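You operate a simulated robot arm through the tools that you are given. There is no shell and no other tool.

You run a simulated two-armed robot. Do the job below in one go: nothing can be reset, and whatever is moved stays where it is left.

Task
Run the rotor rig at the speed on the job card, then stop it and switch the speed box off.
Fine: hold that speed for two seconds; press STOP; the dial ends at 0.

The check looks at the end state, three seconds after you hand in, the way a careful person would. Anything else that was tipped, shoved, dropped, spilled or broken makes it a failure.

Robot
Two 7-joint arms with fingered hands on one trunk that stands fixed in place. Base frame: the origin is at the foot of the trunk, x ahead of it, y to its left, z up. Units: m, degrees, N and s.
The left shoulder is at [0.025, 0.104, 1.328], the right one opposite. With the tool pointing down near the work surface each hand reaches from about 0.1 to 0.46 m from the base axis, measured 20 degrees to its own side. Payload 2.4 kg a hand.
The tool frame of a hand sits at the grasp point between the pads (the TCP): z along the fingers, y along the line on which they close. The tips reach 0.017 m beyond it. The gripper opens to 0.088 m; its body begins 0.047 m behind the TCP. The gripper is a hand of 2 fingers: y runs from the thumb to the fingers, the wrist lies at [0, 0, -0.165] in the tool frame.
Orientation is told as [roll, pitch, yaw] about the base's x, y, z axes, in that order, counted from this pose: with the fingers straight down and closing along the base's y, the tool's x points along the base's -x, its y along +y and its z along -z.

Tools
- The arms move only by the tool play_rows. It takes "left_series", "right_series" or both (then of equal length, played together; a hand with none holds still); each is a list of rows, each a list of 6 numbers: the shift along the base's x, y, z in m, then the turn, a rotation vector about the base's x, y, z in degrees. In form: [[dx, dy, dz, wx, wy, wz], ...]. A call has 1 to 20 rows; each row is the pose to reach, as a shift and turn from the pose commanded when the call began. Rows are played at 5 a second. More than 0.05 m and 8.6 degrees between two rows, and nothing of the call is played. A pose out of reach is approached as far as the arm can. The call stops where the force on the tool passes 40 N (or 10 N more than at its start, if that is more) or the arm is blocked; 0.2 s more then pass. In this call time passes only in rows, and 0.2 s behind the last. It gives the time, the measured TCP pose, the force on the tool (base axes), the opening and the grip force at its end, in the units of the frame above (readings bear some noise), with the torque about the TCP (base axes, N m) and any sound that the robot's microphone picked up, and new pictures: "pictures" is both (left out), scene, wrist or none (wrist: the cameras of the hands that moved).
- Cameras (640 x 400 px; columns grow to the right, rows downward): "scene" is now at [0.1086, -0.0535, 1.2438]; the picture's right is [-0.56, -0.83, 0.00], its down [-0.18, 0.12, -0.98] and it looks along [0.81, -0.55, -0.21] (base axes); focal length 214 px, centre (320, 200). "left" rides on the left gripper at [-0.05, 0.003, -0.064] in its tool frame; the picture's right is [-0.06, -1.00, 0.00], its down [0.78, -0.05, -0.62] and it looks along [0.62, -0.04, 0.79] (tool axes); focal length 275 px, centre (320, 200). "right" rides on the right gripper at [0.05, 0.003, -0.063] in its tool frame; the picture's right is [-0.06, 1.00, 0.00], its down [-0.78, -0.05, -0.62] and it looks along [-0.62, -0.04, 0.79] (tool axes); focal length 275 px, centre (320, 200). There is no depth. A picture from a camera that has moved, and an enlarged one, comes with that camera's place and axes in the base frame and with its lens.
- move_column(by): moves the trunk up (or, below 0, down) by that many m; the arms and the scene camera ride with it, the base frame stays. It gives what a move gives, with no picture.
- move_fingers(finger1, thumb_bend, hand): sets how far each is bent, from 0 (flat) to 1 (curled in); at 0.3 the hand is open as for a grip, at 0.7 the pads meet at the TCP. One left out holds its place. A second passes; each finger stops where it meets its share of the squeeze, and holds until it gets a number again. It is the only way to open and close the hand. It gives what a move gives, with no picture; readings hold the bend of each and the force on the fingers (four entries, about 0 where the hand has none), thumb and palm.
- turn_head(pan, tilt): turns the head with the scene camera to pan (to the left, within 60 degrees either way) and tilt (down, from -29 to 69), counted from straight ahead of the robot (the tilt from the chest, where the trunk bows). It gives what a move gives, and a new picture of the scene camera.
- inspect(camera, box): a new picture of the part [left, top, right, bottom] of that camera's present view, enlarged. It takes no simulated time.
- hand_in(): hands the job in; it is judged then, once.

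Nothing tells you positions but the pictures and the camera data. Unless the task says otherwise, let go and move clear before handing in.

The tools are called after ">>>" as name(argument=value, ...) on one line, values as JSON. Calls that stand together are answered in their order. play_rows: Moves the arms, as the interface text tells. Its arguments: {"type":"object","properties":{"left_series":{"type":"array","items":{"type":"array","items":{"type":"number"}}},"right_series":{"type":"array","items":{"type":"array","items":{"type":"number"}}},"pictures":{"type":"string","enum":["both","scene","wrist","none"]}},"required":[]} The other tools are called the same way: move_column (by) moves the trunk up or down; move_fingers (finger1, thumb_bend, hand) moves the fingers one by one; turn_head (pan, tilt) turns the head that bears the scene camera; inspect (camera, box) takes an enlarged picture of a part of a camera's view; hand_in () hands the job in.

At the start:

```text
time_s: 0.0
left_eef_pos: [0.3955, -0.0697, 1.2455]
left_orientation: [0.0, 0.0, 0.0]
left_contact_force: [-0.1, -0.1, 0.9]
left_wrist_torque: [-0.02, -0.03, 0.02]
left_width: 0.0879
left_finger_force: 0.1
left_shape: jaw
left_bend: [0.3, 0.3]
left_finger forces: [0.0, 0.0, 0.0, 0.0, 0.0, 0.1]
right_eef_pos: [0.3007, -0.4017, 1.2652]
right_orientation: [0.0, 0.0, -0.1]
right_contact_force: [-0.4, 0.0, 0.6]
right_wrist_torque: [0.01, 0.04, 0.02]
right_width: 0.088
right_finger_force: 0.0
right_shape: jaw
right_bend: [0.3, 0.3]
right_finger forces: [0.1, 0.0, 0.0, 0.1, 0.0, 0.0]
trunk travel left (down, up): [-0.557, 0.293]
head pan, tilt (commanded): [-49.9, 2.4]
```

scene: 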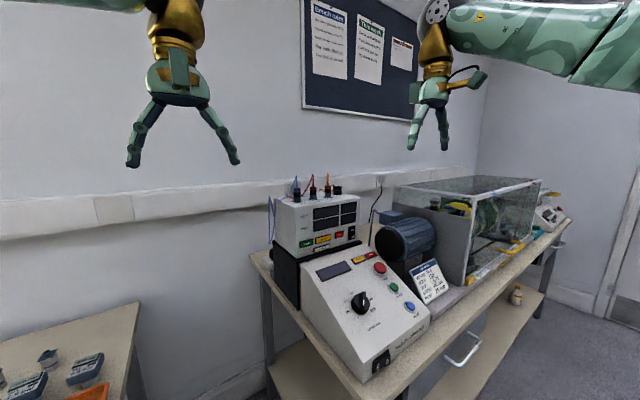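
right: 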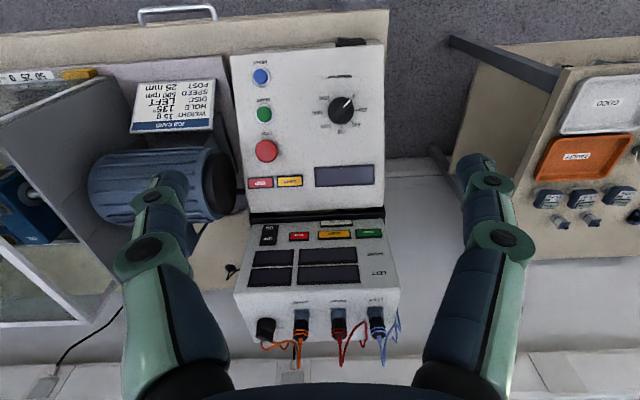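
left: 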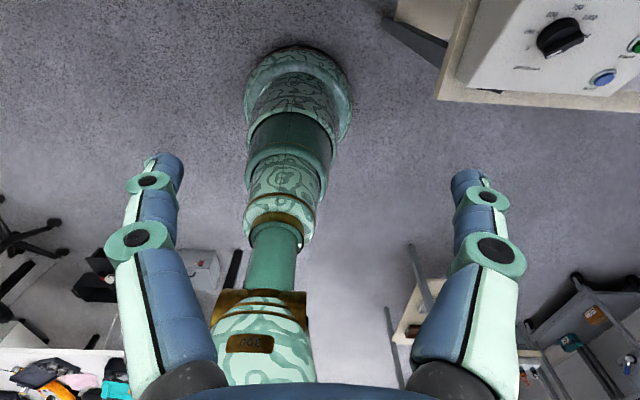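

I see a speed box with a dial, display and red/green/blue buttons, a motor, a job card and an enclosed rotor rig on a bench to the right-front. I'll first look closely at the card, the notices and the control panel.

>>> inspect(camera="right", box=[120, 60, 240, 140])

>>> inspect(camera="right", box=[230, 40, 400, 210])

>>> inspect(camera="right", box=[230, 200, 410, 350])

>>> inspect(camera="scene", box=[300, 0, 430, 120])

>>> inspect(camera="scene", box=[260, 170, 460, 390])

>>> inspect(camera="scene", box=[370, 160, 590, 310])

```text
5.00 times, centred on (180, 100) of right
camera zoom: at [0.2502, -0.399, 1.3284], right [0.06, 1.0, 0.0], down [0.78, -0.05, 0.62], along [0.62, -0.04, -0.79], focal length 1376 px, centre (1020, 700)
```

zoom: 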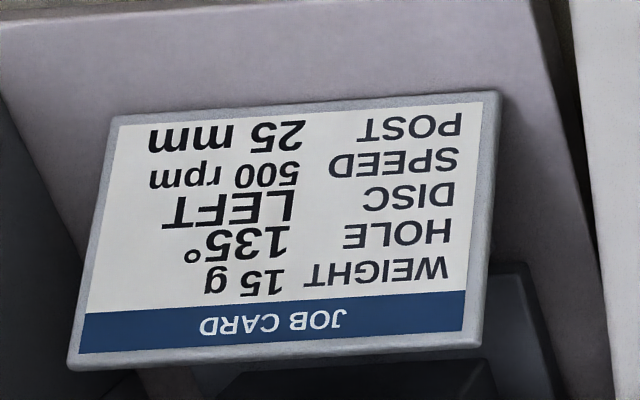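

```text
2.35 times, centred on (315, 125) of right
camera zoom: at [0.2502, -0.399, 1.3284], right [0.06, 1.0, 0.0], down [0.78, -0.05, 0.62], along [0.62, -0.04, -0.79], focal length 648 px, centre (332, 376)
```

zoom: 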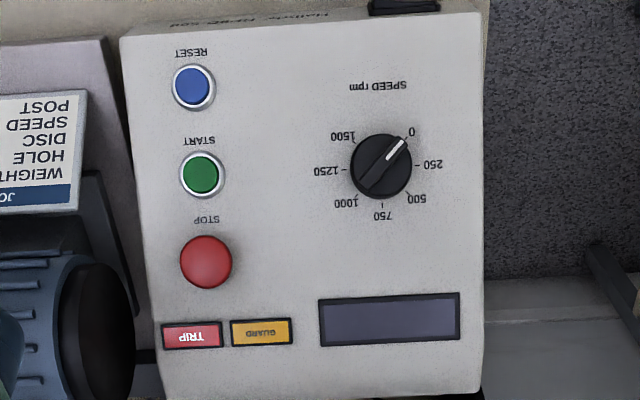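

```text
2.67 times, centred on (320, 275) of right
camera zoom: at [0.2502, -0.399, 1.3284], right [0.06, 1.0, 0.0], down [0.78, -0.05, 0.62], along [0.62, -0.04, -0.79], focal length 734 px, centre (320, 0)
```

zoom: 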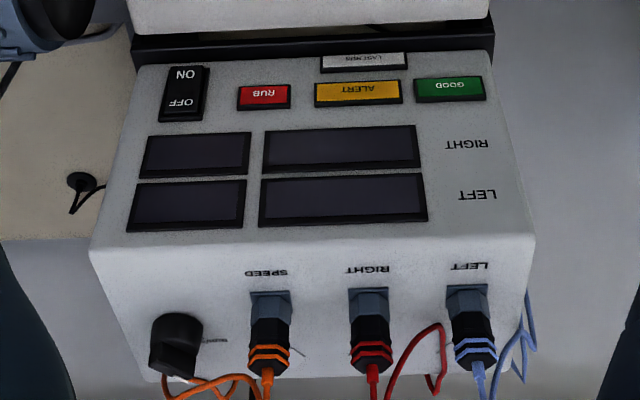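

```text
3.33 times, centred on (365, 60) of scene
camera zoom: at [0.1086, -0.0535, 1.2438], right [-0.56, -0.83, 0.0], down [-0.18, 0.12, -0.98], along [0.81, -0.55, -0.21], focal length 715 px, centre (170, 667)
```

zoom: 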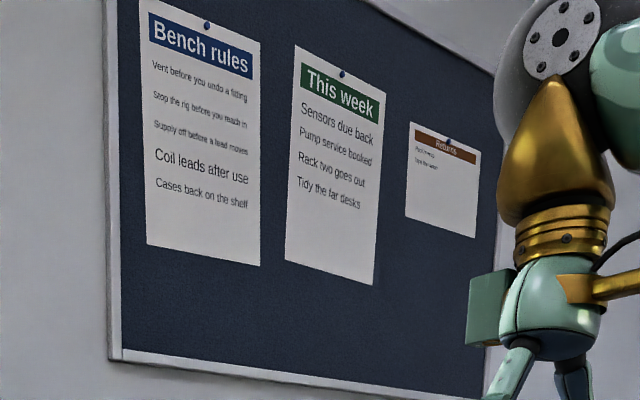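

```text
1.82 times, centred on (360, 280) of scene
camera zoom: at [0.1086, -0.0535, 1.2438], right [-0.56, -0.83, 0.0], down [-0.18, 0.12, -0.98], along [0.81, -0.55, -0.21], focal length 390 px, centre (247, 54)
```

zoom: 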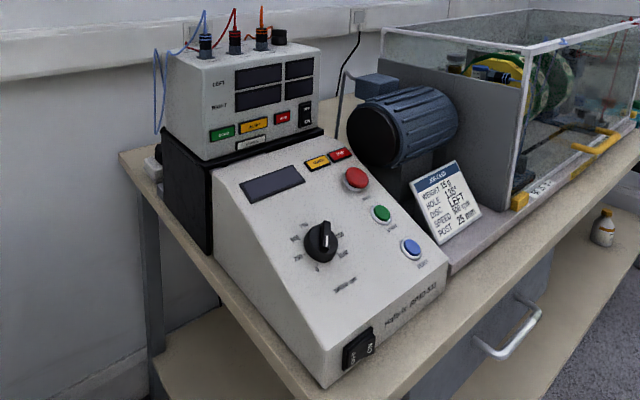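

```text
2.67 times, centred on (480, 235) of scene
camera zoom: at [0.1086, -0.0535, 1.2438], right [-0.56, -0.83, 0.0], down [-0.18, 0.12, -0.98], along [0.81, -0.55, -0.21], focal length 572 px, centre (-107, 107)
```

zoom: 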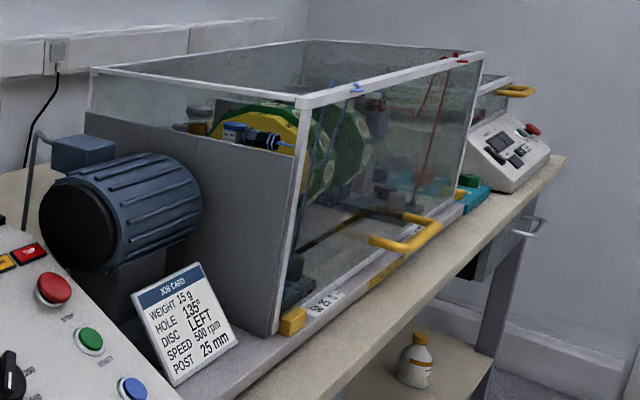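

The job card says SPEED 500 rpm; the panel has a dial (now at 0), START, STOP, RESET, TRIP/GUARD lamps and a rocker on the front face near (0.33, -0.355, 0.836). I'll tilt the head down to see the box and rig better.

>>> turn_head(pan=-50, tilt=25)

```text
time_s: 0.9
left_eef_pos: [0.3944, -0.0703, 1.2444]
left_orientation: [0.0, 0.0, 0.0]
left_contact_force: [0.0, 0.0, -0.1]
left_wrist_torque: [0.01, 0.02, -0.01]
left_width: 0.0878
left_finger_force: 0.2
left_shape: jaw
left_bend: [0.3, 0.3]
left_finger forces: [0.0, 0.0, 0.0, 0.1, 0.0, 0.1]
right_eef_pos: [0.3005, -0.4018, 1.2641]
right_orientation: [0.0, 0.0, 0.0]
right_contact_force: [0.0, 0.7, 0.5]
right_wrist_torque: [0.03, -0.01, -0.01]
right_width: 0.0877
right_finger_force: 0.1
right_shape: jaw
right_bend: [0.3, 0.3]
right_finger forces: [0.1, 0.1, 0.0, 0.0, 0.0, 0.0]
trunk travel left (down, up): [-0.557, 0.293]
head pan, tilt (commanded): [-50.0, 25.0]
camera scene: at [0.0908, -0.0715, 1.2234], right [-0.77, -0.64, 0.0], down [-0.27, 0.32, -0.91], along [0.58, -0.69, -0.42], focal length 214 px, centre (320, 200)
```

scene: 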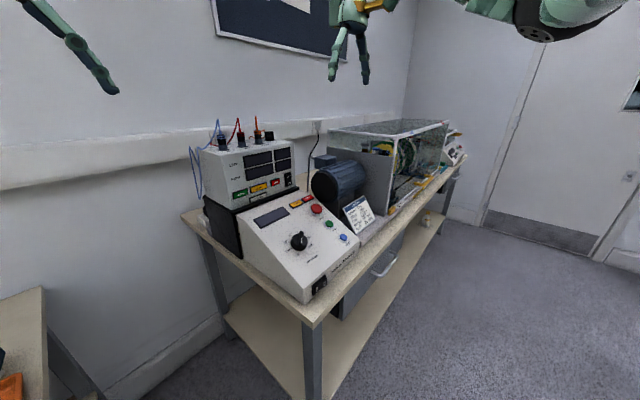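

The view turned further right; I'll look at the rig, the panel and the rocker closely from here.

>>> inspect(camera="scene", box=[310, 110, 480, 220])

>>> inspect(camera="scene", box=[230, 180, 370, 300])

>>> inspect(camera="scene", box=[290, 255, 350, 305])

>>> inspect(camera="right", box=[0, 20, 180, 200])

```text
3.64 times, centred on (395, 165) of scene
camera zoom: at [0.0908, -0.0715, 1.2234], right [-0.77, -0.64, 0.0], down [-0.27, 0.32, -0.91], along [0.58, -0.69, -0.42], focal length 780 px, centre (47, 327)
```

zoom: 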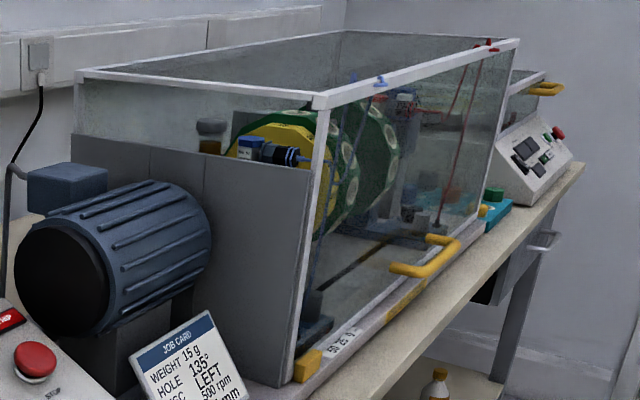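

```text
3.33 times, centred on (300, 240) of scene
camera zoom: at [0.0908, -0.0715, 1.2234], right [-0.77, -0.64, 0.0], down [-0.27, 0.32, -0.91], along [0.58, -0.69, -0.42], focal length 715 px, centre (387, 67)
```

zoom: 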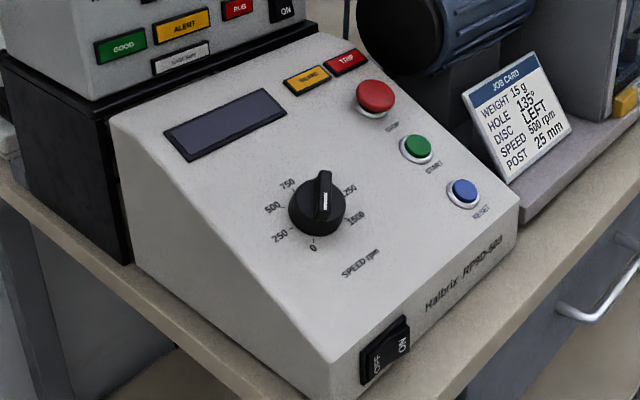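

```text
8.00 times, centred on (320, 280) of scene
camera zoom: at [0.0908, -0.0715, 1.2234], right [-0.77, -0.64, 0.0], down [-0.27, 0.32, -0.91], along [0.58, -0.69, -0.42], focal length 1716 px, centre (320, -440)
```

zoom: 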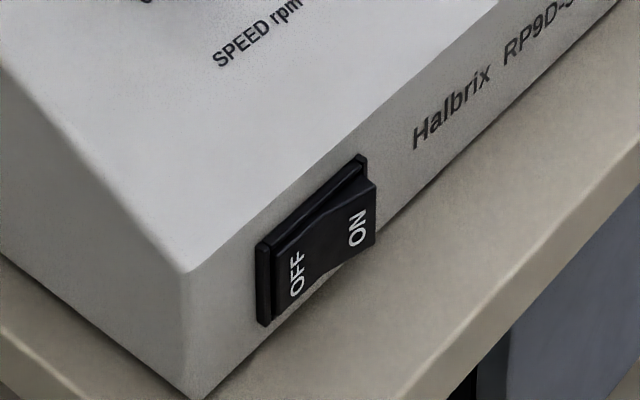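

```text
2.22 times, centred on (90, 110) of right
camera zoom: at [0.2502, -0.399, 1.3284], right [0.06, 1.0, 0.0], down [0.78, -0.05, 0.62], along [0.62, -0.04, -0.79], focal length 612 px, centre (831, 400)
```

zoom: 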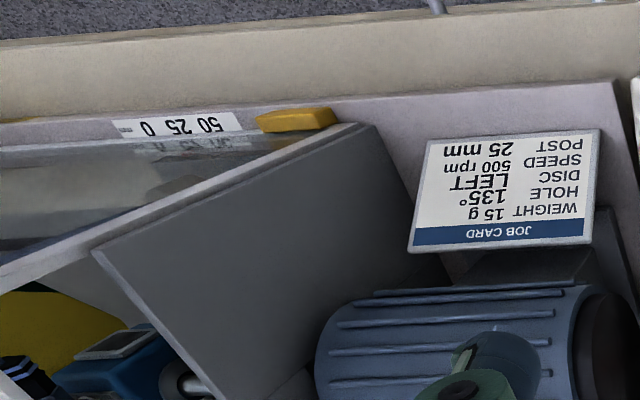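

The rocker sits on the front face with its OFF half (left) pressed in, so the box is off now; the dial marks run 45° per 250 rpm clockwise from 0 at 7:30 o'clock, so 500 is a 90° clockwise turn. I take the panel to slope about 30° with the knob near (0.41, -0.375, 0.90). Next I lower the trunk to bring the right hand into reach.

>>> move_column(by=-0.15)

>>> turn_head(pan=-40, tilt=30)

```text
time_s: 2.6
left_eef_pos: [0.3946, -0.0707, 1.0955]
left_orientation: [0.0, -0.1, 0.0]
left_contact_force: [0.5, -0.2, 0.7]
left_wrist_torque: [-0.01, -0.01, 0.02]
left_width: 0.0878
left_finger_force: 0.1
left_shape: jaw
left_bend: [0.3, 0.3]
left_finger forces: [0.0, 0.0, 0.0, 0.0, 0.1, 0.0]
right_eef_pos: [0.3009, -0.4009, 1.1136]
right_orientation: [0.0, 0.0, 0.0]
right_contact_force: [-1.3, -0.4, 0.0]
right_wrist_torque: [-0.04, 0.01, -0.01]
right_width: 0.0881
right_finger_force: 0.1
right_shape: jaw
right_bend: [0.3, 0.3]
right_finger forces: [0.0, 0.0, 0.0, 0.0, 0.1, 0.0]
trunk travel left (down, up): [-0.407, 0.443]
head pan, tilt (commanded): [-50.0, 25.0]
```

```text
time_s: 3.3
left_eef_pos: [0.3965, -0.0696, 1.0963]
left_orientation: [0.0, 0.0, 0.1]
left_contact_force: [-0.6, 0.1, -0.8]
left_wrist_torque: [-0.06, -0.02, 0.0]
left_width: 0.088
left_finger_force: 0.0
left_shape: jaw
left_bend: [0.3, 0.3]
left_finger forces: [0.0, 0.1, 0.0, 0.0, 0.0, 0.0]
right_eef_pos: [0.3011, -0.4003, 1.1144]
right_orientation: [0.1, -0.1, 0.1]
right_contact_force: [-0.2, 0.1, 0.3]
right_wrist_torque: [-0.02, 0.02, -0.04]
right_width: 0.0879
right_finger_force: 0.0
right_shape: jaw
right_bend: [0.3, 0.3]
right_finger forces: [0.1, 0.0, 0.1, 0.0, 0.1, 0.0]
trunk travel left (down, up): [-0.407, 0.443]
head pan, tilt (commanded): [-40.0, 30.0]
camera scene: at [0.1034, -0.0591, 1.0645], right [-0.64, -0.77, 0.0], down [-0.38, 0.32, -0.87], along [0.66, -0.56, -0.5], focal length 214 px, centre (320, 200)
```

scene: 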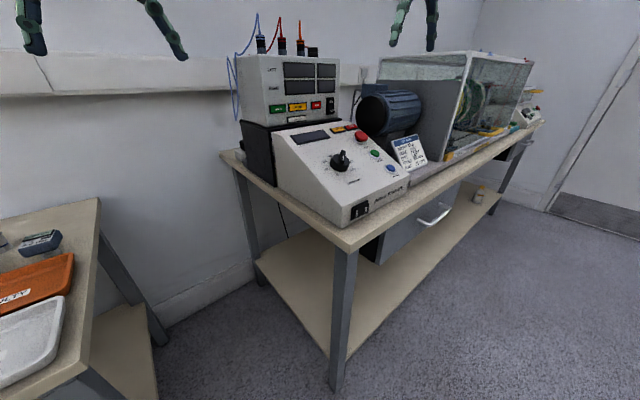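

The trunk is down 0.15 m and the panel is in clear view. I'll zoom in to refine positions.

>>> inspect(camera="scene", box=[270, 115, 430, 235])

>>> inspect(camera="scene", box=[330, 180, 420, 240])

>>> inspect(camera="right", box=[160, 0, 480, 200])

>>> inspect(camera="scene", box=[370, 50, 560, 160])

```text
3.33 times, centred on (350, 175) of scene
camera zoom: at [0.1034, -0.0591, 1.0645], right [-0.64, -0.77, 0.0], down [-0.38, 0.32, -0.87], along [0.66, -0.56, -0.5], focal length 715 px, centre (220, 283)
```

zoom: 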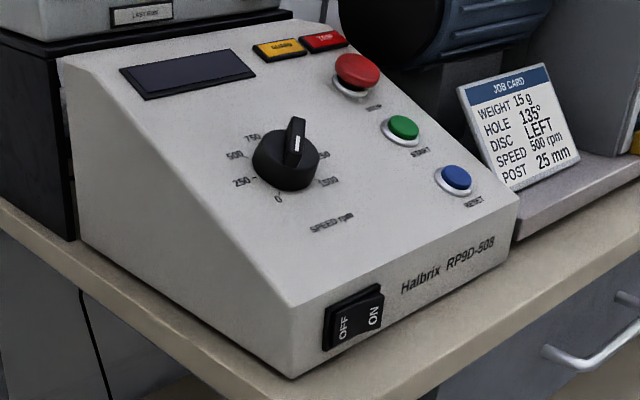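

```text
6.67 times, centred on (375, 210) of scene
camera zoom: at [0.1034, -0.0591, 1.0645], right [-0.64, -0.77, 0.0], down [-0.38, 0.32, -0.87], along [0.66, -0.56, -0.5], focal length 1430 px, centre (-47, 133)
```

zoom: 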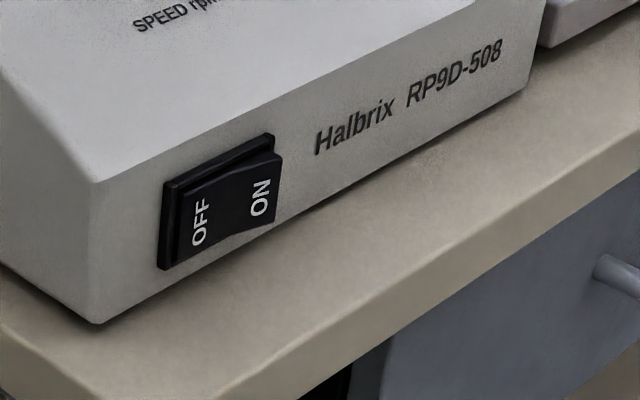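

```text
2.00 times, centred on (320, 100) of right
camera zoom: at [0.2502, -0.399, 1.1784], right [0.06, 1.0, 0.0], down [0.78, -0.05, 0.62], along [0.62, -0.04, -0.79], focal length 551 px, centre (320, 400)
```

zoom: 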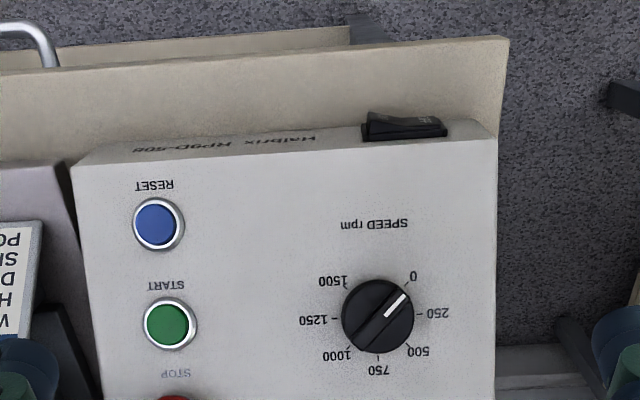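

```text
3.37 times, centred on (465, 105) of scene
camera zoom: at [0.1034, -0.0591, 1.0645], right [-0.64, -0.77, 0.0], down [-0.38, 0.32, -0.87], along [0.66, -0.56, -0.5], focal length 722 px, centre (-168, 520)
```

zoom: 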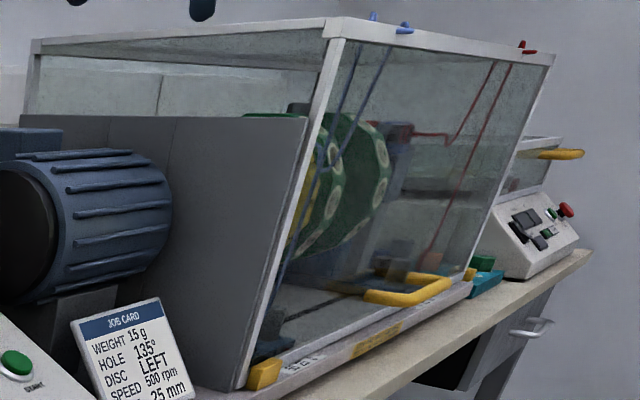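

The rig's guard looks closed, and I place RESET near (0.362,-0.500,0.868), START (0.409,-0.497,0.898), STOP (0.460,-0.499,0.934), knob top (0.411,-0.376,0.901), and the rocker centre (0.322,-0.357,0.835) with ON on its right half. I'll close the right fingers and bring the hand, pitched forward, in front of the box.

>>> move_fingers(hand="right", finger1=0.7, thumb_bend=0.7)

>>> play_rows(right_series=[[-0.01, 0.005, -0.02, 0, -7.5, 0], [-0.02, 0.01, -0.05, 0, -15, 0], [-0.03, 0.015, -0.08, 0, -22.5, 0], [-0.04, 0.02, -0.11, 0, -30, 0], [-0.045, 0.025, -0.14, 0, -37.5, 0], [-0.05, 0.025, -0.16, 0, -45, 0]])

```text
time_s: 4.3
left_eef_pos: [0.3946, -0.0693, 1.096]
left_orientation: [0.0, 0.0, 0.1]
left_contact_force: [-0.5, 0.2, 0.5]
left_wrist_torque: [-0.01, 0.0, -0.02]
left_width: 0.0877
left_finger_force: 0.0
left_shape: jaw
left_bend: [0.3, 0.3]
left_finger forces: [0.0, 0.1, 0.0, 0.1, 0.0, 0.0]
right_eef_pos: [0.3015, -0.4021, 1.1157]
right_orientation: [0.0, 0.0, 0.0]
right_contact_force: [0.2, 0.9, 0.0]
right_wrist_torque: [-0.02, 0.0, -0.01]
right_width: 0.0002
right_finger_force: 0.0
right_shape: fingers
right_bend: [0.7, 0.7]
right_finger forces: [0.0, 0.1, 0.0, 0.1, 0.0, 0.1]
trunk travel left (down, up): [-0.407, 0.443]
head pan, tilt (commanded): [-40.0, 30.0]
```

```text
time_s: 5.7
left_eef_pos: [0.3951, -0.07, 1.0953]
left_orientation: [0.0, 0.0, 0.0]
left_contact_force: [0.8, 0.7, -0.8]
left_wrist_torque: [0.01, -0.02, -0.01]
left_width: 0.0878
left_finger_force: 0.0
left_shape: jaw
left_bend: [0.3, 0.3]
left_finger forces: [0.1, 0.1, 0.0, 0.0, 0.0, 0.0]
right_eef_pos: [0.2508, -0.3747, 0.9551]
right_orientation: [0.3, -45.0, -0.2]
right_contact_force: [-0.2, -0.1, 0.0]
right_wrist_torque: [-0.01, 0.04, -0.03]
right_width: 0.0002
right_finger_force: 0.1
right_shape: fingers
right_bend: [0.7, 0.7]
right_finger forces: [0.0, 0.0, 0.1, 0.0, 0.1, 0.0]
trunk travel left (down, up): [-0.407, 0.443]
head pan, tilt (commanded): [-40.0, 30.0]
camera scene: at [0.1033, -0.0591, 1.0645], right [-0.64, -0.77, 0.0], down [-0.38, 0.32, -0.87], along [0.66, -0.56, -0.5], focal length 214 px, centre (320, 200)
camera right: at [0.1693, -0.3734, 0.9651], right [0.04, 1.0, 0.05], down [0.11, -0.05, 0.99], along [0.99, -0.04, -0.12], focal length 275 px, centre (320, 200)
```

scene: 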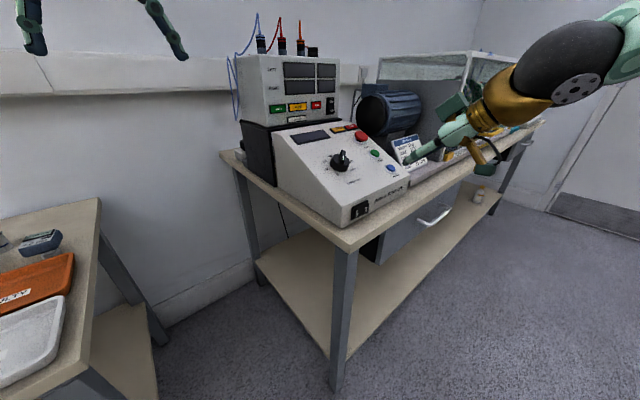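
right: 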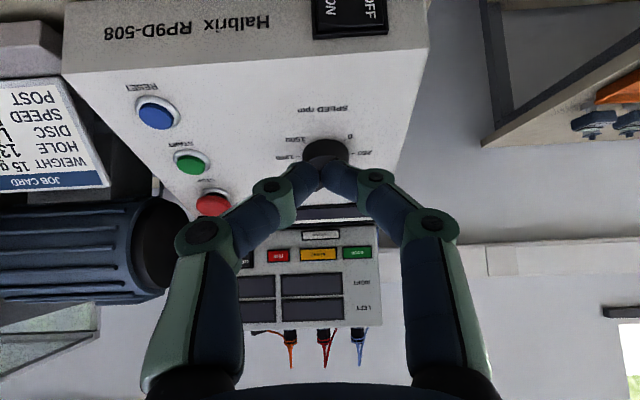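

The fingertips meet ahead of the hand; in the wrist view (upside down) the rocker lies straight ahead and below, with ON centred near y=-0.37, z=0.835. I'll lower to just in front of its ON half.

>>> play_rows(right_series=[[0, 0.002, -0.045, 0, 0, 0], [0, 0.003, -0.09, 0, 0, 0], [0.01, 0.003, -0.105, 0, 0, 0], [0.025, 0.003, -0.107, 0, 0, 0], [0.033, 0.003, -0.107, 0, 0, 0]])

>>> inspect(camera="scene", box=[330, 150, 450, 230])

```text
time_s: 6.9
left_eef_pos: [0.3942, -0.0693, 1.0941]
left_orientation: [0.0, 0.0, 0.0]
left_contact_force: [-0.2, 0.0, 0.4]
left_wrist_torque: [0.01, -0.02, -0.01]
left_width: 0.0879
left_finger_force: 0.0
left_shape: jaw
left_bend: [0.3, 0.3]
left_finger forces: [0.1, 0.0, 0.0, 0.0, 0.1, 0.1]
right_eef_pos: [0.2743, -0.3829, 0.869]
right_orientation: [0.0, -44.9, 0.0]
right_contact_force: [0.2, -0.1, -0.6]
right_wrist_torque: [0.0, 0.01, -0.01]
right_width: 0.0001
right_finger_force: 0.1
right_shape: fingers
right_bend: [0.7, 0.7]
right_finger forces: [0.0, 0.0, 0.0, 0.0, 0.0, 0.0]
right hand out of reach, approached as far as the arm can: row 3, 4, 5
trunk travel left (down, up): [-0.407, 0.443]
head pan, tilt (commanded): [-40.0, 30.0]
camera scene: at [0.1034, -0.059, 1.0645], right [-0.64, -0.77, 0.0], down [-0.38, 0.32, -0.87], along [0.66, -0.56, -0.5], focal length 214 px, centre (320, 200)
camera right: at [0.1937, -0.3804, 0.8786], right [0.04, 1.0, 0.04], down [0.12, -0.05, 0.99], along [0.99, -0.04, -0.12], focal length 275 px, centre (320, 200)
```

scene: 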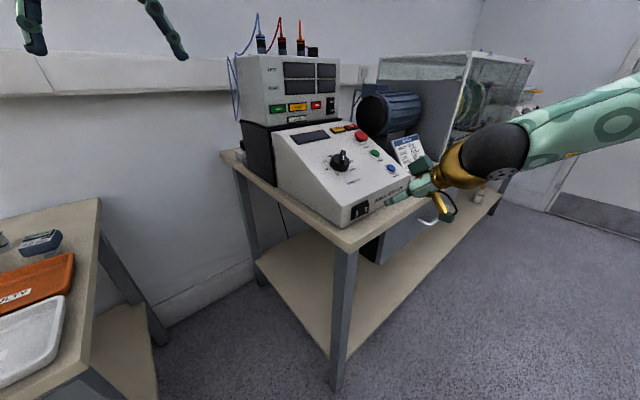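
right: 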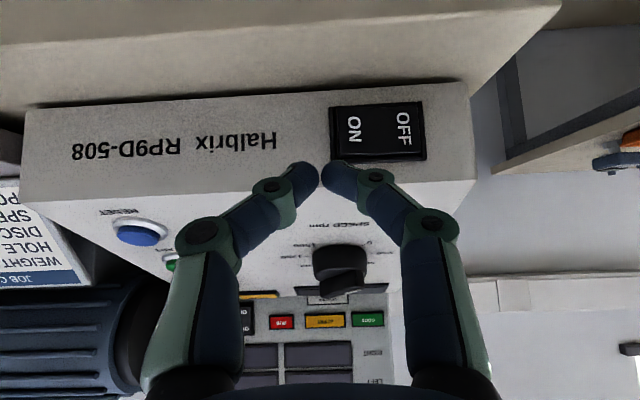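

```text
5.00 times, centred on (390, 190) of scene
camera zoom: at [0.1034, -0.059, 1.0645], right [-0.64, -0.77, 0.0], down [-0.38, 0.32, -0.87], along [0.66, -0.56, -0.5], focal length 1072 px, centre (-30, 250)
```

zoom: 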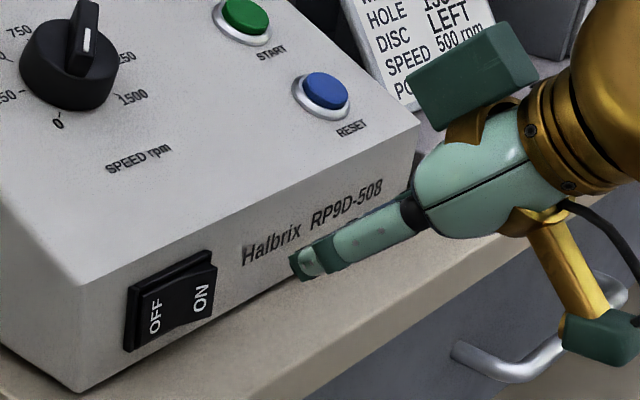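

The arm ran short of reach at this trunk height. I'll raise the hand, lower the trunk further, then try again.

>>> play_rows(right_series=[[-0.02, 0, 0.04, 0, 0, 0], [-0.03, 0, 0.08, 0, 0, 0], [-0.03, 0, 0.12, 0, 0, 0], [-0.03, 0, 0.16, 0, 0, 0]], pictures="none")

>>> move_column(by=-0.13)

>>> turn_head(pan=-40, tilt=30)

```text
time_s: 7.9
left_eef_pos: [0.3948, -0.0693, 1.0951]
left_orientation: [0.0, 0.0, 0.0]
left_contact_force: [0.2, 0.0, 1.3]
left_wrist_torque: [-0.01, -0.03, -0.02]
left_width: 0.0881
left_finger_force: 0.1
left_shape: jaw
left_bend: [0.3, 0.3]
left_finger forces: [0.0, 0.0, 0.0, 0.1, 0.1, 0.0]
right_eef_pos: [0.2454, -0.3824, 1.0277]
right_orientation: [0.0, -44.8, 0.0]
right_contact_force: [-0.1, 0.5, -0.2]
right_wrist_torque: [0.03, 0.01, 0.01]
right_width: 0.0
right_finger_force: 0.1
right_shape: fingers
right_bend: [0.7, 0.7]
right_finger forces: [0.0, 0.0, 0.0, 0.0, 0.1, 0.0]
trunk travel left (down, up): [-0.407, 0.443]
head pan, tilt (commanded): [-40.0, 30.0]
```

```text
time_s: 9.5
left_eef_pos: [0.3946, -0.071, 0.9661]
left_orientation: [0.0, 0.0, 0.0]
left_contact_force: [0.0, 0.8, 1.3]
left_wrist_torque: [0.02, 0.01, 0.01]
left_width: 0.088
left_finger_force: 0.1
left_shape: jaw
left_bend: [0.3, 0.3]
left_finger forces: [0.0, 0.1, 0.0, 0.1, 0.1, 0.1]
right_eef_pos: [0.2439, -0.3822, 0.8968]
right_orientation: [0.0, -45.0, -0.1]
right_contact_force: [-0.9, -0.3, 0.5]
right_wrist_torque: [0.0, -0.04, 0.0]
right_width: 0.0
right_finger_force: 0.1
right_shape: fingers
right_bend: [0.7, 0.7]
right_finger forces: [0.0, 0.1, 0.0, 0.1, 0.1, 0.0]
trunk travel left (down, up): [-0.277, 0.573]
head pan, tilt (commanded): [-40.0, 30.0]
```

```text
time_s: 10.1
left_eef_pos: [0.3945, -0.0701, 0.9664]
left_orientation: [0.0, 0.0, -0.1]
left_contact_force: [0.9, 0.3, -0.1]
left_wrist_torque: [-0.03, -0.05, -0.02]
left_width: 0.0879
left_finger_force: 0.0
left_shape: jaw
left_bend: [0.3, 0.3]
left_finger forces: [0.1, 0.0, 0.0, 0.0, 0.0, 0.0]
right_eef_pos: [0.244, -0.3821, 0.8985]
right_orientation: [-0.1, -45.0, 0.0]
right_contact_force: [0.3, -0.3, 0.6]
right_wrist_torque: [0.0, -0.02, 0.0]
right_width: 0.0
right_finger_force: 0.0
right_shape: fingers
right_bend: [0.7, 0.7]
right_finger forces: [0.1, 0.1, 0.0, 0.0, 0.1, 0.0]
trunk travel left (down, up): [-0.277, 0.573]
head pan, tilt (commanded): [-40.0, 30.0]
camera scene: at [0.1075, -0.059, 0.934], right [-0.64, -0.77, 0.0], down [-0.38, 0.32, -0.87], along [0.66, -0.56, -0.5], focal length 214 px, centre (320, 200)
```

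scene: 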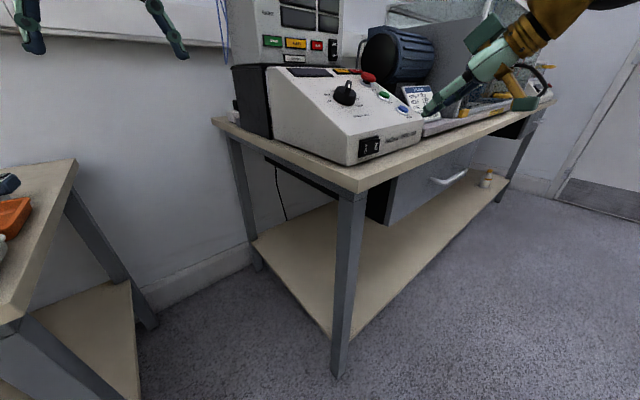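

Now the hand is at (0.244,-0.382,0.898) with the trunk lower. I'll approach the rocker's ON half again.

>>> play_rows(right_series=[[0.0, 0.005, -0.025, 0, 0, 0], [0.005, 0.01, -0.045, 0, 0, 0], [0.02, 0.01, -0.049, 0, 0, 0], [0.034, 0.01, -0.049, 0, 0, 0]])

>>> inspect(camera="scene", box=[330, 70, 470, 170])

>>> inspect(camera="right", box=[240, 60, 460, 210])

```text
time_s: 11.1
left_eef_pos: [0.3957, -0.0702, 0.9661]
left_orientation: [-0.1, 0.0, 0.0]
left_contact_force: [-0.1, 0.8, 0.1]
left_wrist_torque: [0.02, 0.0, -0.04]
left_width: 0.0881
left_finger_force: 0.1
left_shape: jaw
left_bend: [0.3, 0.3]
left_finger forces: [0.0, 0.0, 0.0, 0.0, 0.0, 0.0]
right_eef_pos: [0.2785, -0.3723, 0.8493]
right_orientation: [0.0, -44.9, -0.1]
right_contact_force: [0.4, -0.3, 0.1]
right_wrist_torque: [0.01, 0.0, -0.03]
right_width: 0.0002
right_finger_force: 0.0
right_shape: fingers
right_bend: [0.7, 0.7]
right_finger forces: [0.1, 0.0, 0.0, 0.0, 0.0, 0.0]
trunk travel left (down, up): [-0.277, 0.573]
head pan, tilt (commanded): [-40.0, 30.0]
camera scene: at [0.1076, -0.059, 0.9339], right [-0.64, -0.77, 0.0], down [-0.38, 0.32, -0.87], along [0.66, -0.56, -0.5], focal length 214 px, centre (320, 200)
camera right: at [0.1978, -0.37, 0.8587], right [0.04, 1.0, 0.04], down [0.12, -0.05, 0.99], along [0.99, -0.04, -0.12], focal length 275 px, centre (320, 200)
```

scene: 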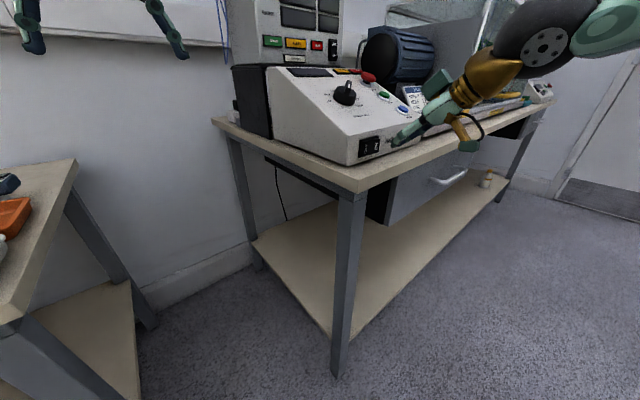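
right: 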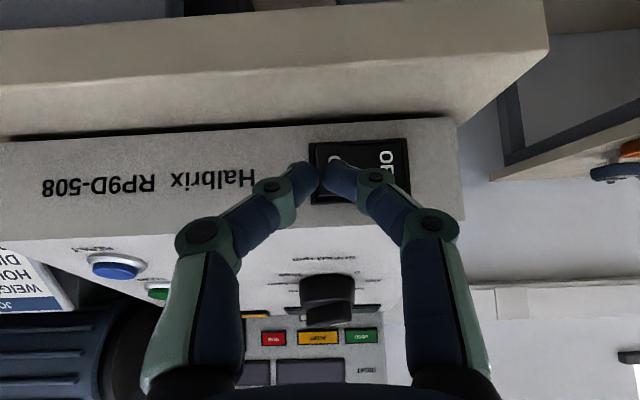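

```text
4.00 times, centred on (400, 120) of scene
camera zoom: at [0.1076, -0.059, 0.9339], right [-0.64, -0.77, 0.0], down [-0.38, 0.32, -0.87], along [0.66, -0.56, -0.5], focal length 858 px, centre (0, 520)
```

zoom: 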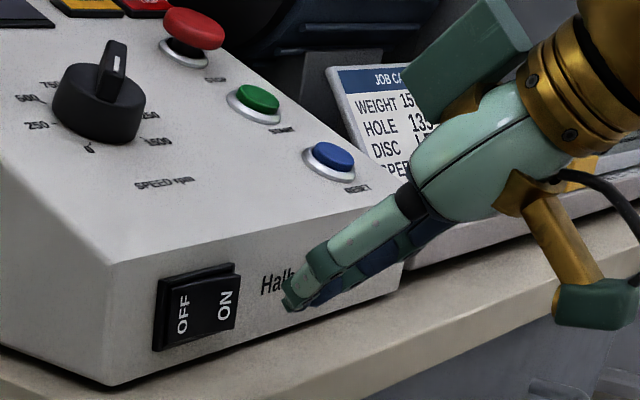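

```text
2.67 times, centred on (350, 135) of right
camera zoom: at [0.1978, -0.37, 0.8587], right [0.04, 1.0, 0.04], down [0.12, -0.05, 0.99], along [0.99, -0.04, -0.12], focal length 734 px, centre (240, 373)
```

zoom: 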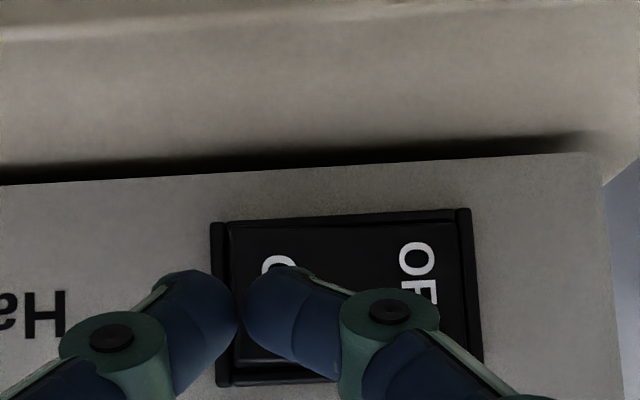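

The fingertips are ~3 cm in front of the ON half. I'll shift 5 mm to the left so both tips land on the ON half, then press forward in small steps.

>>> play_rows(right_series=[[0.004, 0.005, 0, 0, 0, 0], [0.012, 0.005, 0, 0, 0, 0], [0.016, 0.005, 0, 0, 0, 0], [0.02, 0.005, 0, 0, 0, 0], [0.023, 0.005, 0, 0, 0, 0], [0.026, 0.005, 0, 0, 0, 0]])

>>> inspect(camera="scene", box=[300, 60, 440, 170])

```text
time_s: 12.5
left_eef_pos: [0.3948, -0.0693, 0.9654]
left_orientation: [0.0, 0.0, 0.0]
left_contact_force: [0.2, 0.0, -0.3]
left_wrist_torque: [0.06, -0.01, 0.01]
left_width: 0.0878
left_finger_force: 0.0
left_shape: jaw
left_bend: [0.3, 0.3]
left_finger forces: [0.0, 0.0, 0.0, 0.0, 0.0, 0.0]
right_eef_pos: [0.3041, -0.3679, 0.8503]
right_orientation: [0.0, -45.0, 0.0]
right_contact_force: [-0.7, -0.7, -0.6]
right_wrist_torque: [0.03, 0.03, -0.01]
right_width: 0.0002
right_finger_force: 0.5
right_shape: fingers
right_bend: [0.7, 0.7]
right_finger forces: [0.0, 0.1, 0.1, 0.0, 1.1, 0.1]
trunk travel left (down, up): [-0.277, 0.573]
head pan, tilt (commanded): [-40.0, 30.0]
camera scene: at [0.1074, -0.0591, 0.9339], right [-0.64, -0.77, 0.0], down [-0.38, 0.32, -0.87], along [0.66, -0.56, -0.5], focal length 214 px, centre (320, 200)
camera right: at [0.224, -0.365, 0.8592], right [0.04, 1.0, 0.04], down [0.12, -0.05, 0.99], along [0.99, -0.04, -0.12], focal length 275 px, centre (320, 200)
```

scene: 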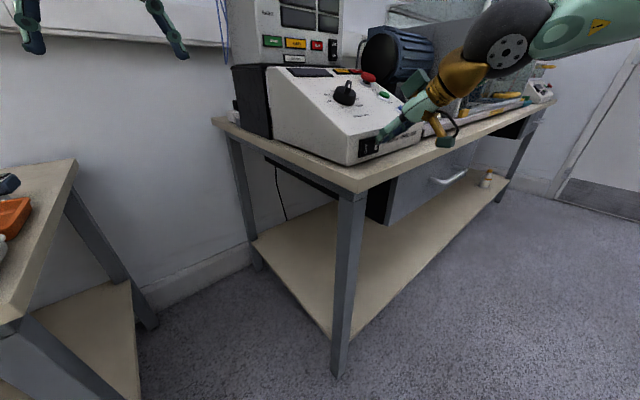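
right: 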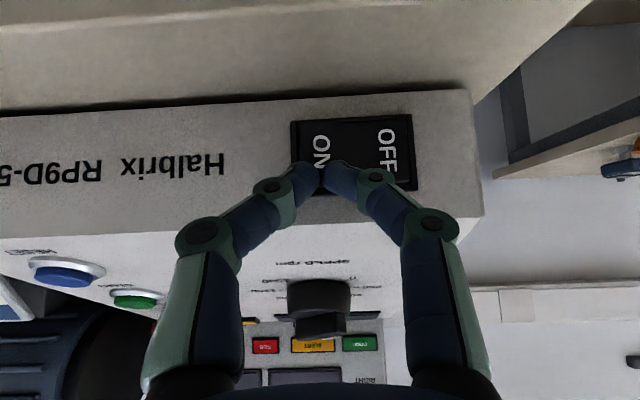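

```text
3.64 times, centred on (370, 115) of scene
camera zoom: at [0.1074, -0.0591, 0.9339], right [-0.64, -0.77, 0.0], down [-0.38, 0.32, -0.87], along [0.66, -0.56, -0.5], focal length 780 px, centre (138, 509)
```

zoom: 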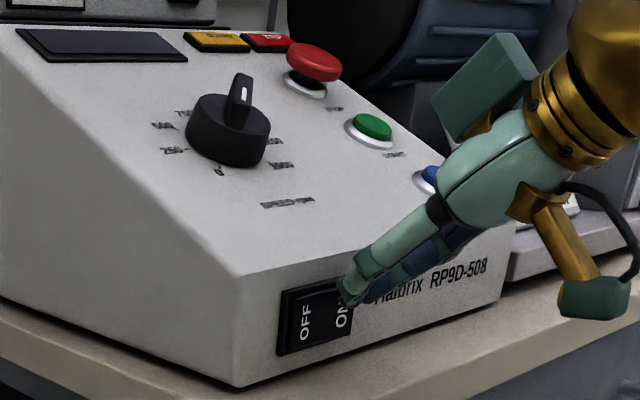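

The thumb tip is just touching (about 1 N). I'll push on in small steps.

>>> play_rows(right_series=[[0.003, 0, 0, 0, 0, 0], [0.005, 0, 0, 0, 0, 0], [0.007, 0, 0, 0, 0, 0], [0.009, 0, 0, 0, 0, 0], [0.011, 0, 0, 0, 0, 0]], pictures="wrist")

>>> inspect(camera="scene", box=[300, 60, 440, 170])

```text
time_s: 13.7
left_eef_pos: [0.3931, -0.0698, 0.9672]
left_orientation: [0.0, -0.2, 0.1]
left_contact_force: [-0.2, -0.4, 0.2]
left_wrist_torque: [0.02, 0.03, 0.04]
left_width: 0.0878
left_finger_force: 0.1
left_shape: jaw
left_bend: [0.3, 0.3]
left_finger forces: [0.1, 0.0, 0.1, 0.1, 0.0, 0.0]
right_eef_pos: [0.3108, -0.3678, 0.8471]
right_orientation: [0.2, -44.3, -0.6]
right_contact_force: [-30.4, -1.8, 2.9]
right_wrist_torque: [-0.05, 0.22, -0.12]
right_width: 0.0001
right_finger_force: 17.3
right_shape: fingers
right_bend: [0.73, 0.72]
right_finger forces: [13.6, 0.1, 0.0, 0.1, 19.9, 0.1]
trunk travel left (down, up): [-0.277, 0.573]
head pan, tilt (commanded): [-40.0, 30.0]
stopped in row 5 (right hand): the force on the tool passed its limit at 42 N (the readings are from after the stop); the commanded pose is now the measured one
camera right: at [0.2299, -0.3651, 0.8578], right [0.05, 1.0, 0.05], down [0.13, -0.05, 0.99], along [0.99, -0.05, -0.13], focal length 275 px, centre (320, 200)
```

right: 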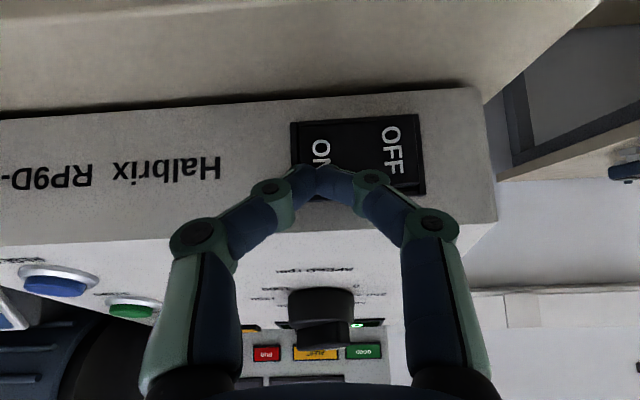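

```text
3.64 times, centred on (370, 115) of scene
camera zoom: at [0.1046, -0.0592, 0.9344], right [-0.64, -0.77, 0.0], down [-0.38, 0.32, -0.87], along [0.66, -0.56, -0.5], focal length 780 px, centre (138, 509)
```

zoom: 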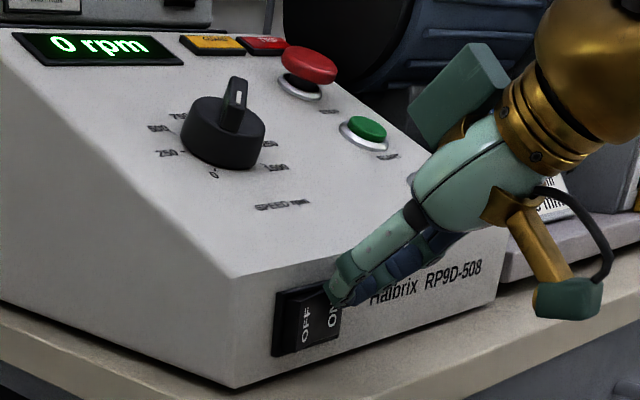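

The box is on: the display reads "0 rpm". I'll back the hand off and look at the lamps.

>>> play_rows(right_series=[[-0.02, 0, 0.0, 0, 0, 0], [-0.05, 0, 0.01, 0, 0, 0], [-0.06, -0.03, 0.05, 0, 0, 0], [-0.06, -0.06, 0.09, 0, 0, 0], [-0.06, -0.09, 0.12, 0, 0, 0]], pictures="wrist")

>>> turn_head(pan=-40, tilt=20)

>>> inspect(camera="scene", box=[280, 60, 480, 220])

>>> inspect(camera="right", box=[60, 80, 460, 330])

```text
refused: row 3 steps farther than a row can; nothing moved
```

```text
time_s: 14.4
left_eef_pos: [0.3927, -0.07, 0.9667]
left_orientation: [0.0, -0.1, 0.0]
left_contact_force: [0.3, 0.0, -0.9]
left_wrist_torque: [0.03, 0.0, -0.01]
left_width: 0.0878
left_finger_force: 0.1
left_shape: jaw
left_bend: [0.3, 0.3]
left_finger forces: [0.0, 0.0, 0.0, 0.1, 0.0, 0.0]
right_eef_pos: [0.3107, -0.3685, 0.847]
right_orientation: [0.0, -44.4, -0.6]
right_contact_force: [-36.7, -1.9, -6.7]
right_wrist_torque: [0.03, 0.42, -0.1]
right_width: 0.0
right_finger_force: 20.8
right_shape: fingers
right_bend: [0.73, 0.72]
right_finger forces: [18.7, 0.0, 0.1, 0.0, 22.6, 0.0]
trunk travel left (down, up): [-0.277, 0.573]
head pan, tilt (commanded): [-40.0, 20.0]
camera scene: at [0.1066, -0.0612, 0.9502], right [-0.64, -0.77, 0.0], down [-0.26, 0.22, -0.94], along [0.72, -0.6, -0.34], focal length 214 px, centre (320, 200)
```

scene: 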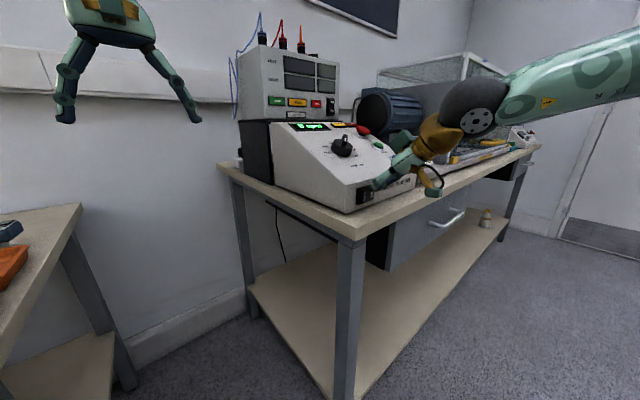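

```text
2.50 times, centred on (380, 140) of scene
camera zoom: at [0.1066, -0.0612, 0.9502], right [-0.64, -0.77, 0.0], down [-0.26, 0.22, -0.94], along [0.72, -0.6, -0.34], focal length 536 px, centre (170, 350)
```

zoom: 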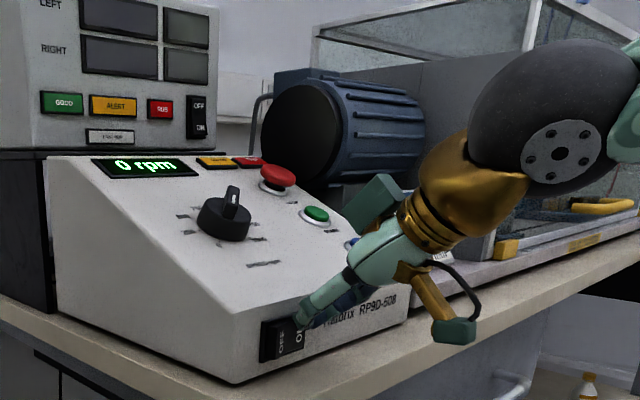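

```text
1.60 times, centred on (260, 205) of right
camera zoom: at [0.2299, -0.3654, 0.8577], right [0.05, 1.0, 0.05], down [0.13, -0.05, 0.99], along [0.99, -0.04, -0.13], focal length 440 px, centre (416, 192)
```

zoom: 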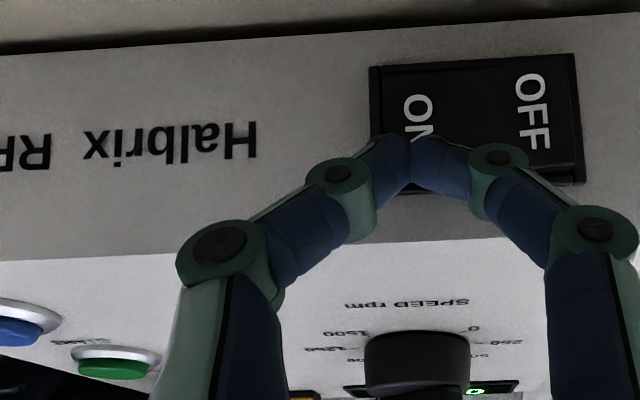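

My retreat was refused (one row too big), so I'll redo it with smaller steps, then hover above the button column.

>>> play_rows(right_series=[[-0.015, 0, 0.0, 0, 0, 0], [-0.045, 0, 0.005, 0, 0, 0], [-0.05, -0.02, 0.04, 0, 0, 0], [-0.05, -0.04, 0.08, 0, 5, 0], [-0.04, -0.06, 0.115, 0, 10, 0], [-0.02, -0.08, 0.14, 0, 15, 0], [0.0, -0.1, 0.16, 0, 15, 0], [0.01, -0.13, 0.16, 0, 15, 0]], pictures="both")

>>> inspect(camera="right", box=[160, 0, 480, 200])

>>> inspect(camera="scene", box=[260, 90, 440, 210])

```text
time_s: 16.2
left_eef_pos: [0.3944, -0.0684, 0.9642]
left_orientation: [0.0, 0.0, 0.1]
left_contact_force: [0.5, 0.1, -0.2]
left_wrist_torque: [-0.01, 0.01, 0.0]
left_width: 0.0881
left_finger_force: 0.0
left_shape: jaw
left_bend: [0.3, 0.3]
left_finger forces: [0.1, 0.0, 0.1, 0.1, 0.0, 0.1]
right_eef_pos: [0.3253, -0.4958, 1.0071]
right_orientation: [0.1, -29.5, -0.3]
right_contact_force: [-0.9, 0.8, 0.0]
right_wrist_torque: [0.0, 0.02, -0.01]
right_width: 0.0
right_finger_force: 0.1
right_shape: fingers
right_bend: [0.7, 0.7]
right_finger forces: [0.0, 0.1, 0.1, 0.1, 0.0, 0.1]
trunk travel left (down, up): [-0.277, 0.573]
head pan, tilt (commanded): [-40.0, 20.0]
camera scene: at [0.1096, -0.0608, 0.95], right [-0.64, -0.77, 0.0], down [-0.26, 0.22, -0.94], along [0.72, -0.6, -0.34], focal length 214 px, centre (320, 200)
camera right: at [0.2495, -0.4943, 1.0388], right [0.06, 1.0, 0.03], down [0.38, -0.05, 0.92], along [0.92, -0.04, -0.38], focal length 275 px, centre (320, 200)
```

scene: 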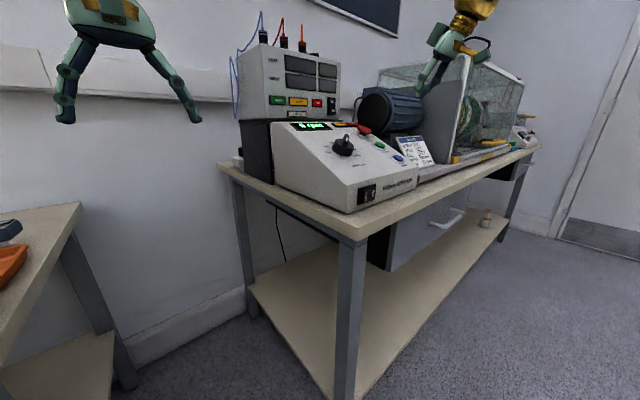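
right: 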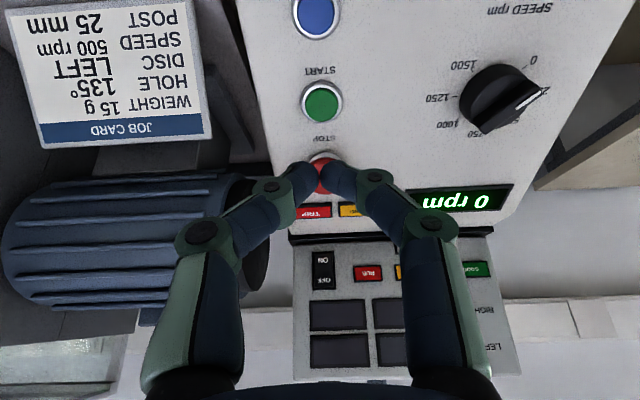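

```text
2.00 times, centred on (320, 100) of right
camera zoom: at [0.2495, -0.4943, 1.0388], right [0.06, 1.0, 0.03], down [0.38, -0.05, 0.92], along [0.92, -0.04, -0.38], focal length 551 px, centre (320, 400)
```

zoom: 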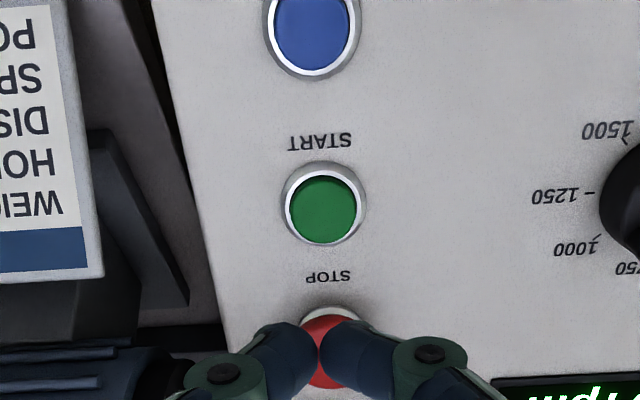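

```text
3.33 times, centred on (350, 150) of scene
camera zoom: at [0.1096, -0.0608, 0.95], right [-0.64, -0.77, 0.0], down [-0.26, 0.22, -0.94], along [0.72, -0.6, -0.34], focal length 715 px, centre (220, 367)
```

zoom: 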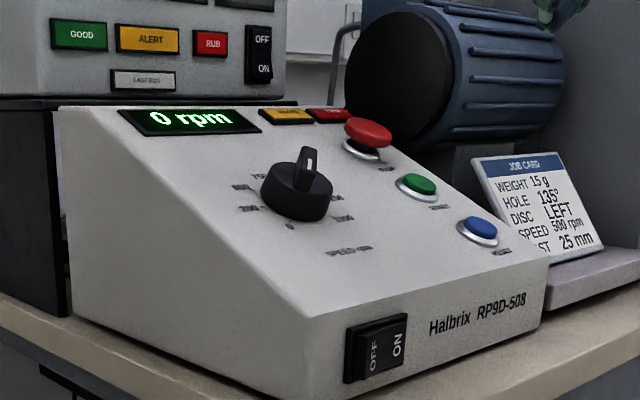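

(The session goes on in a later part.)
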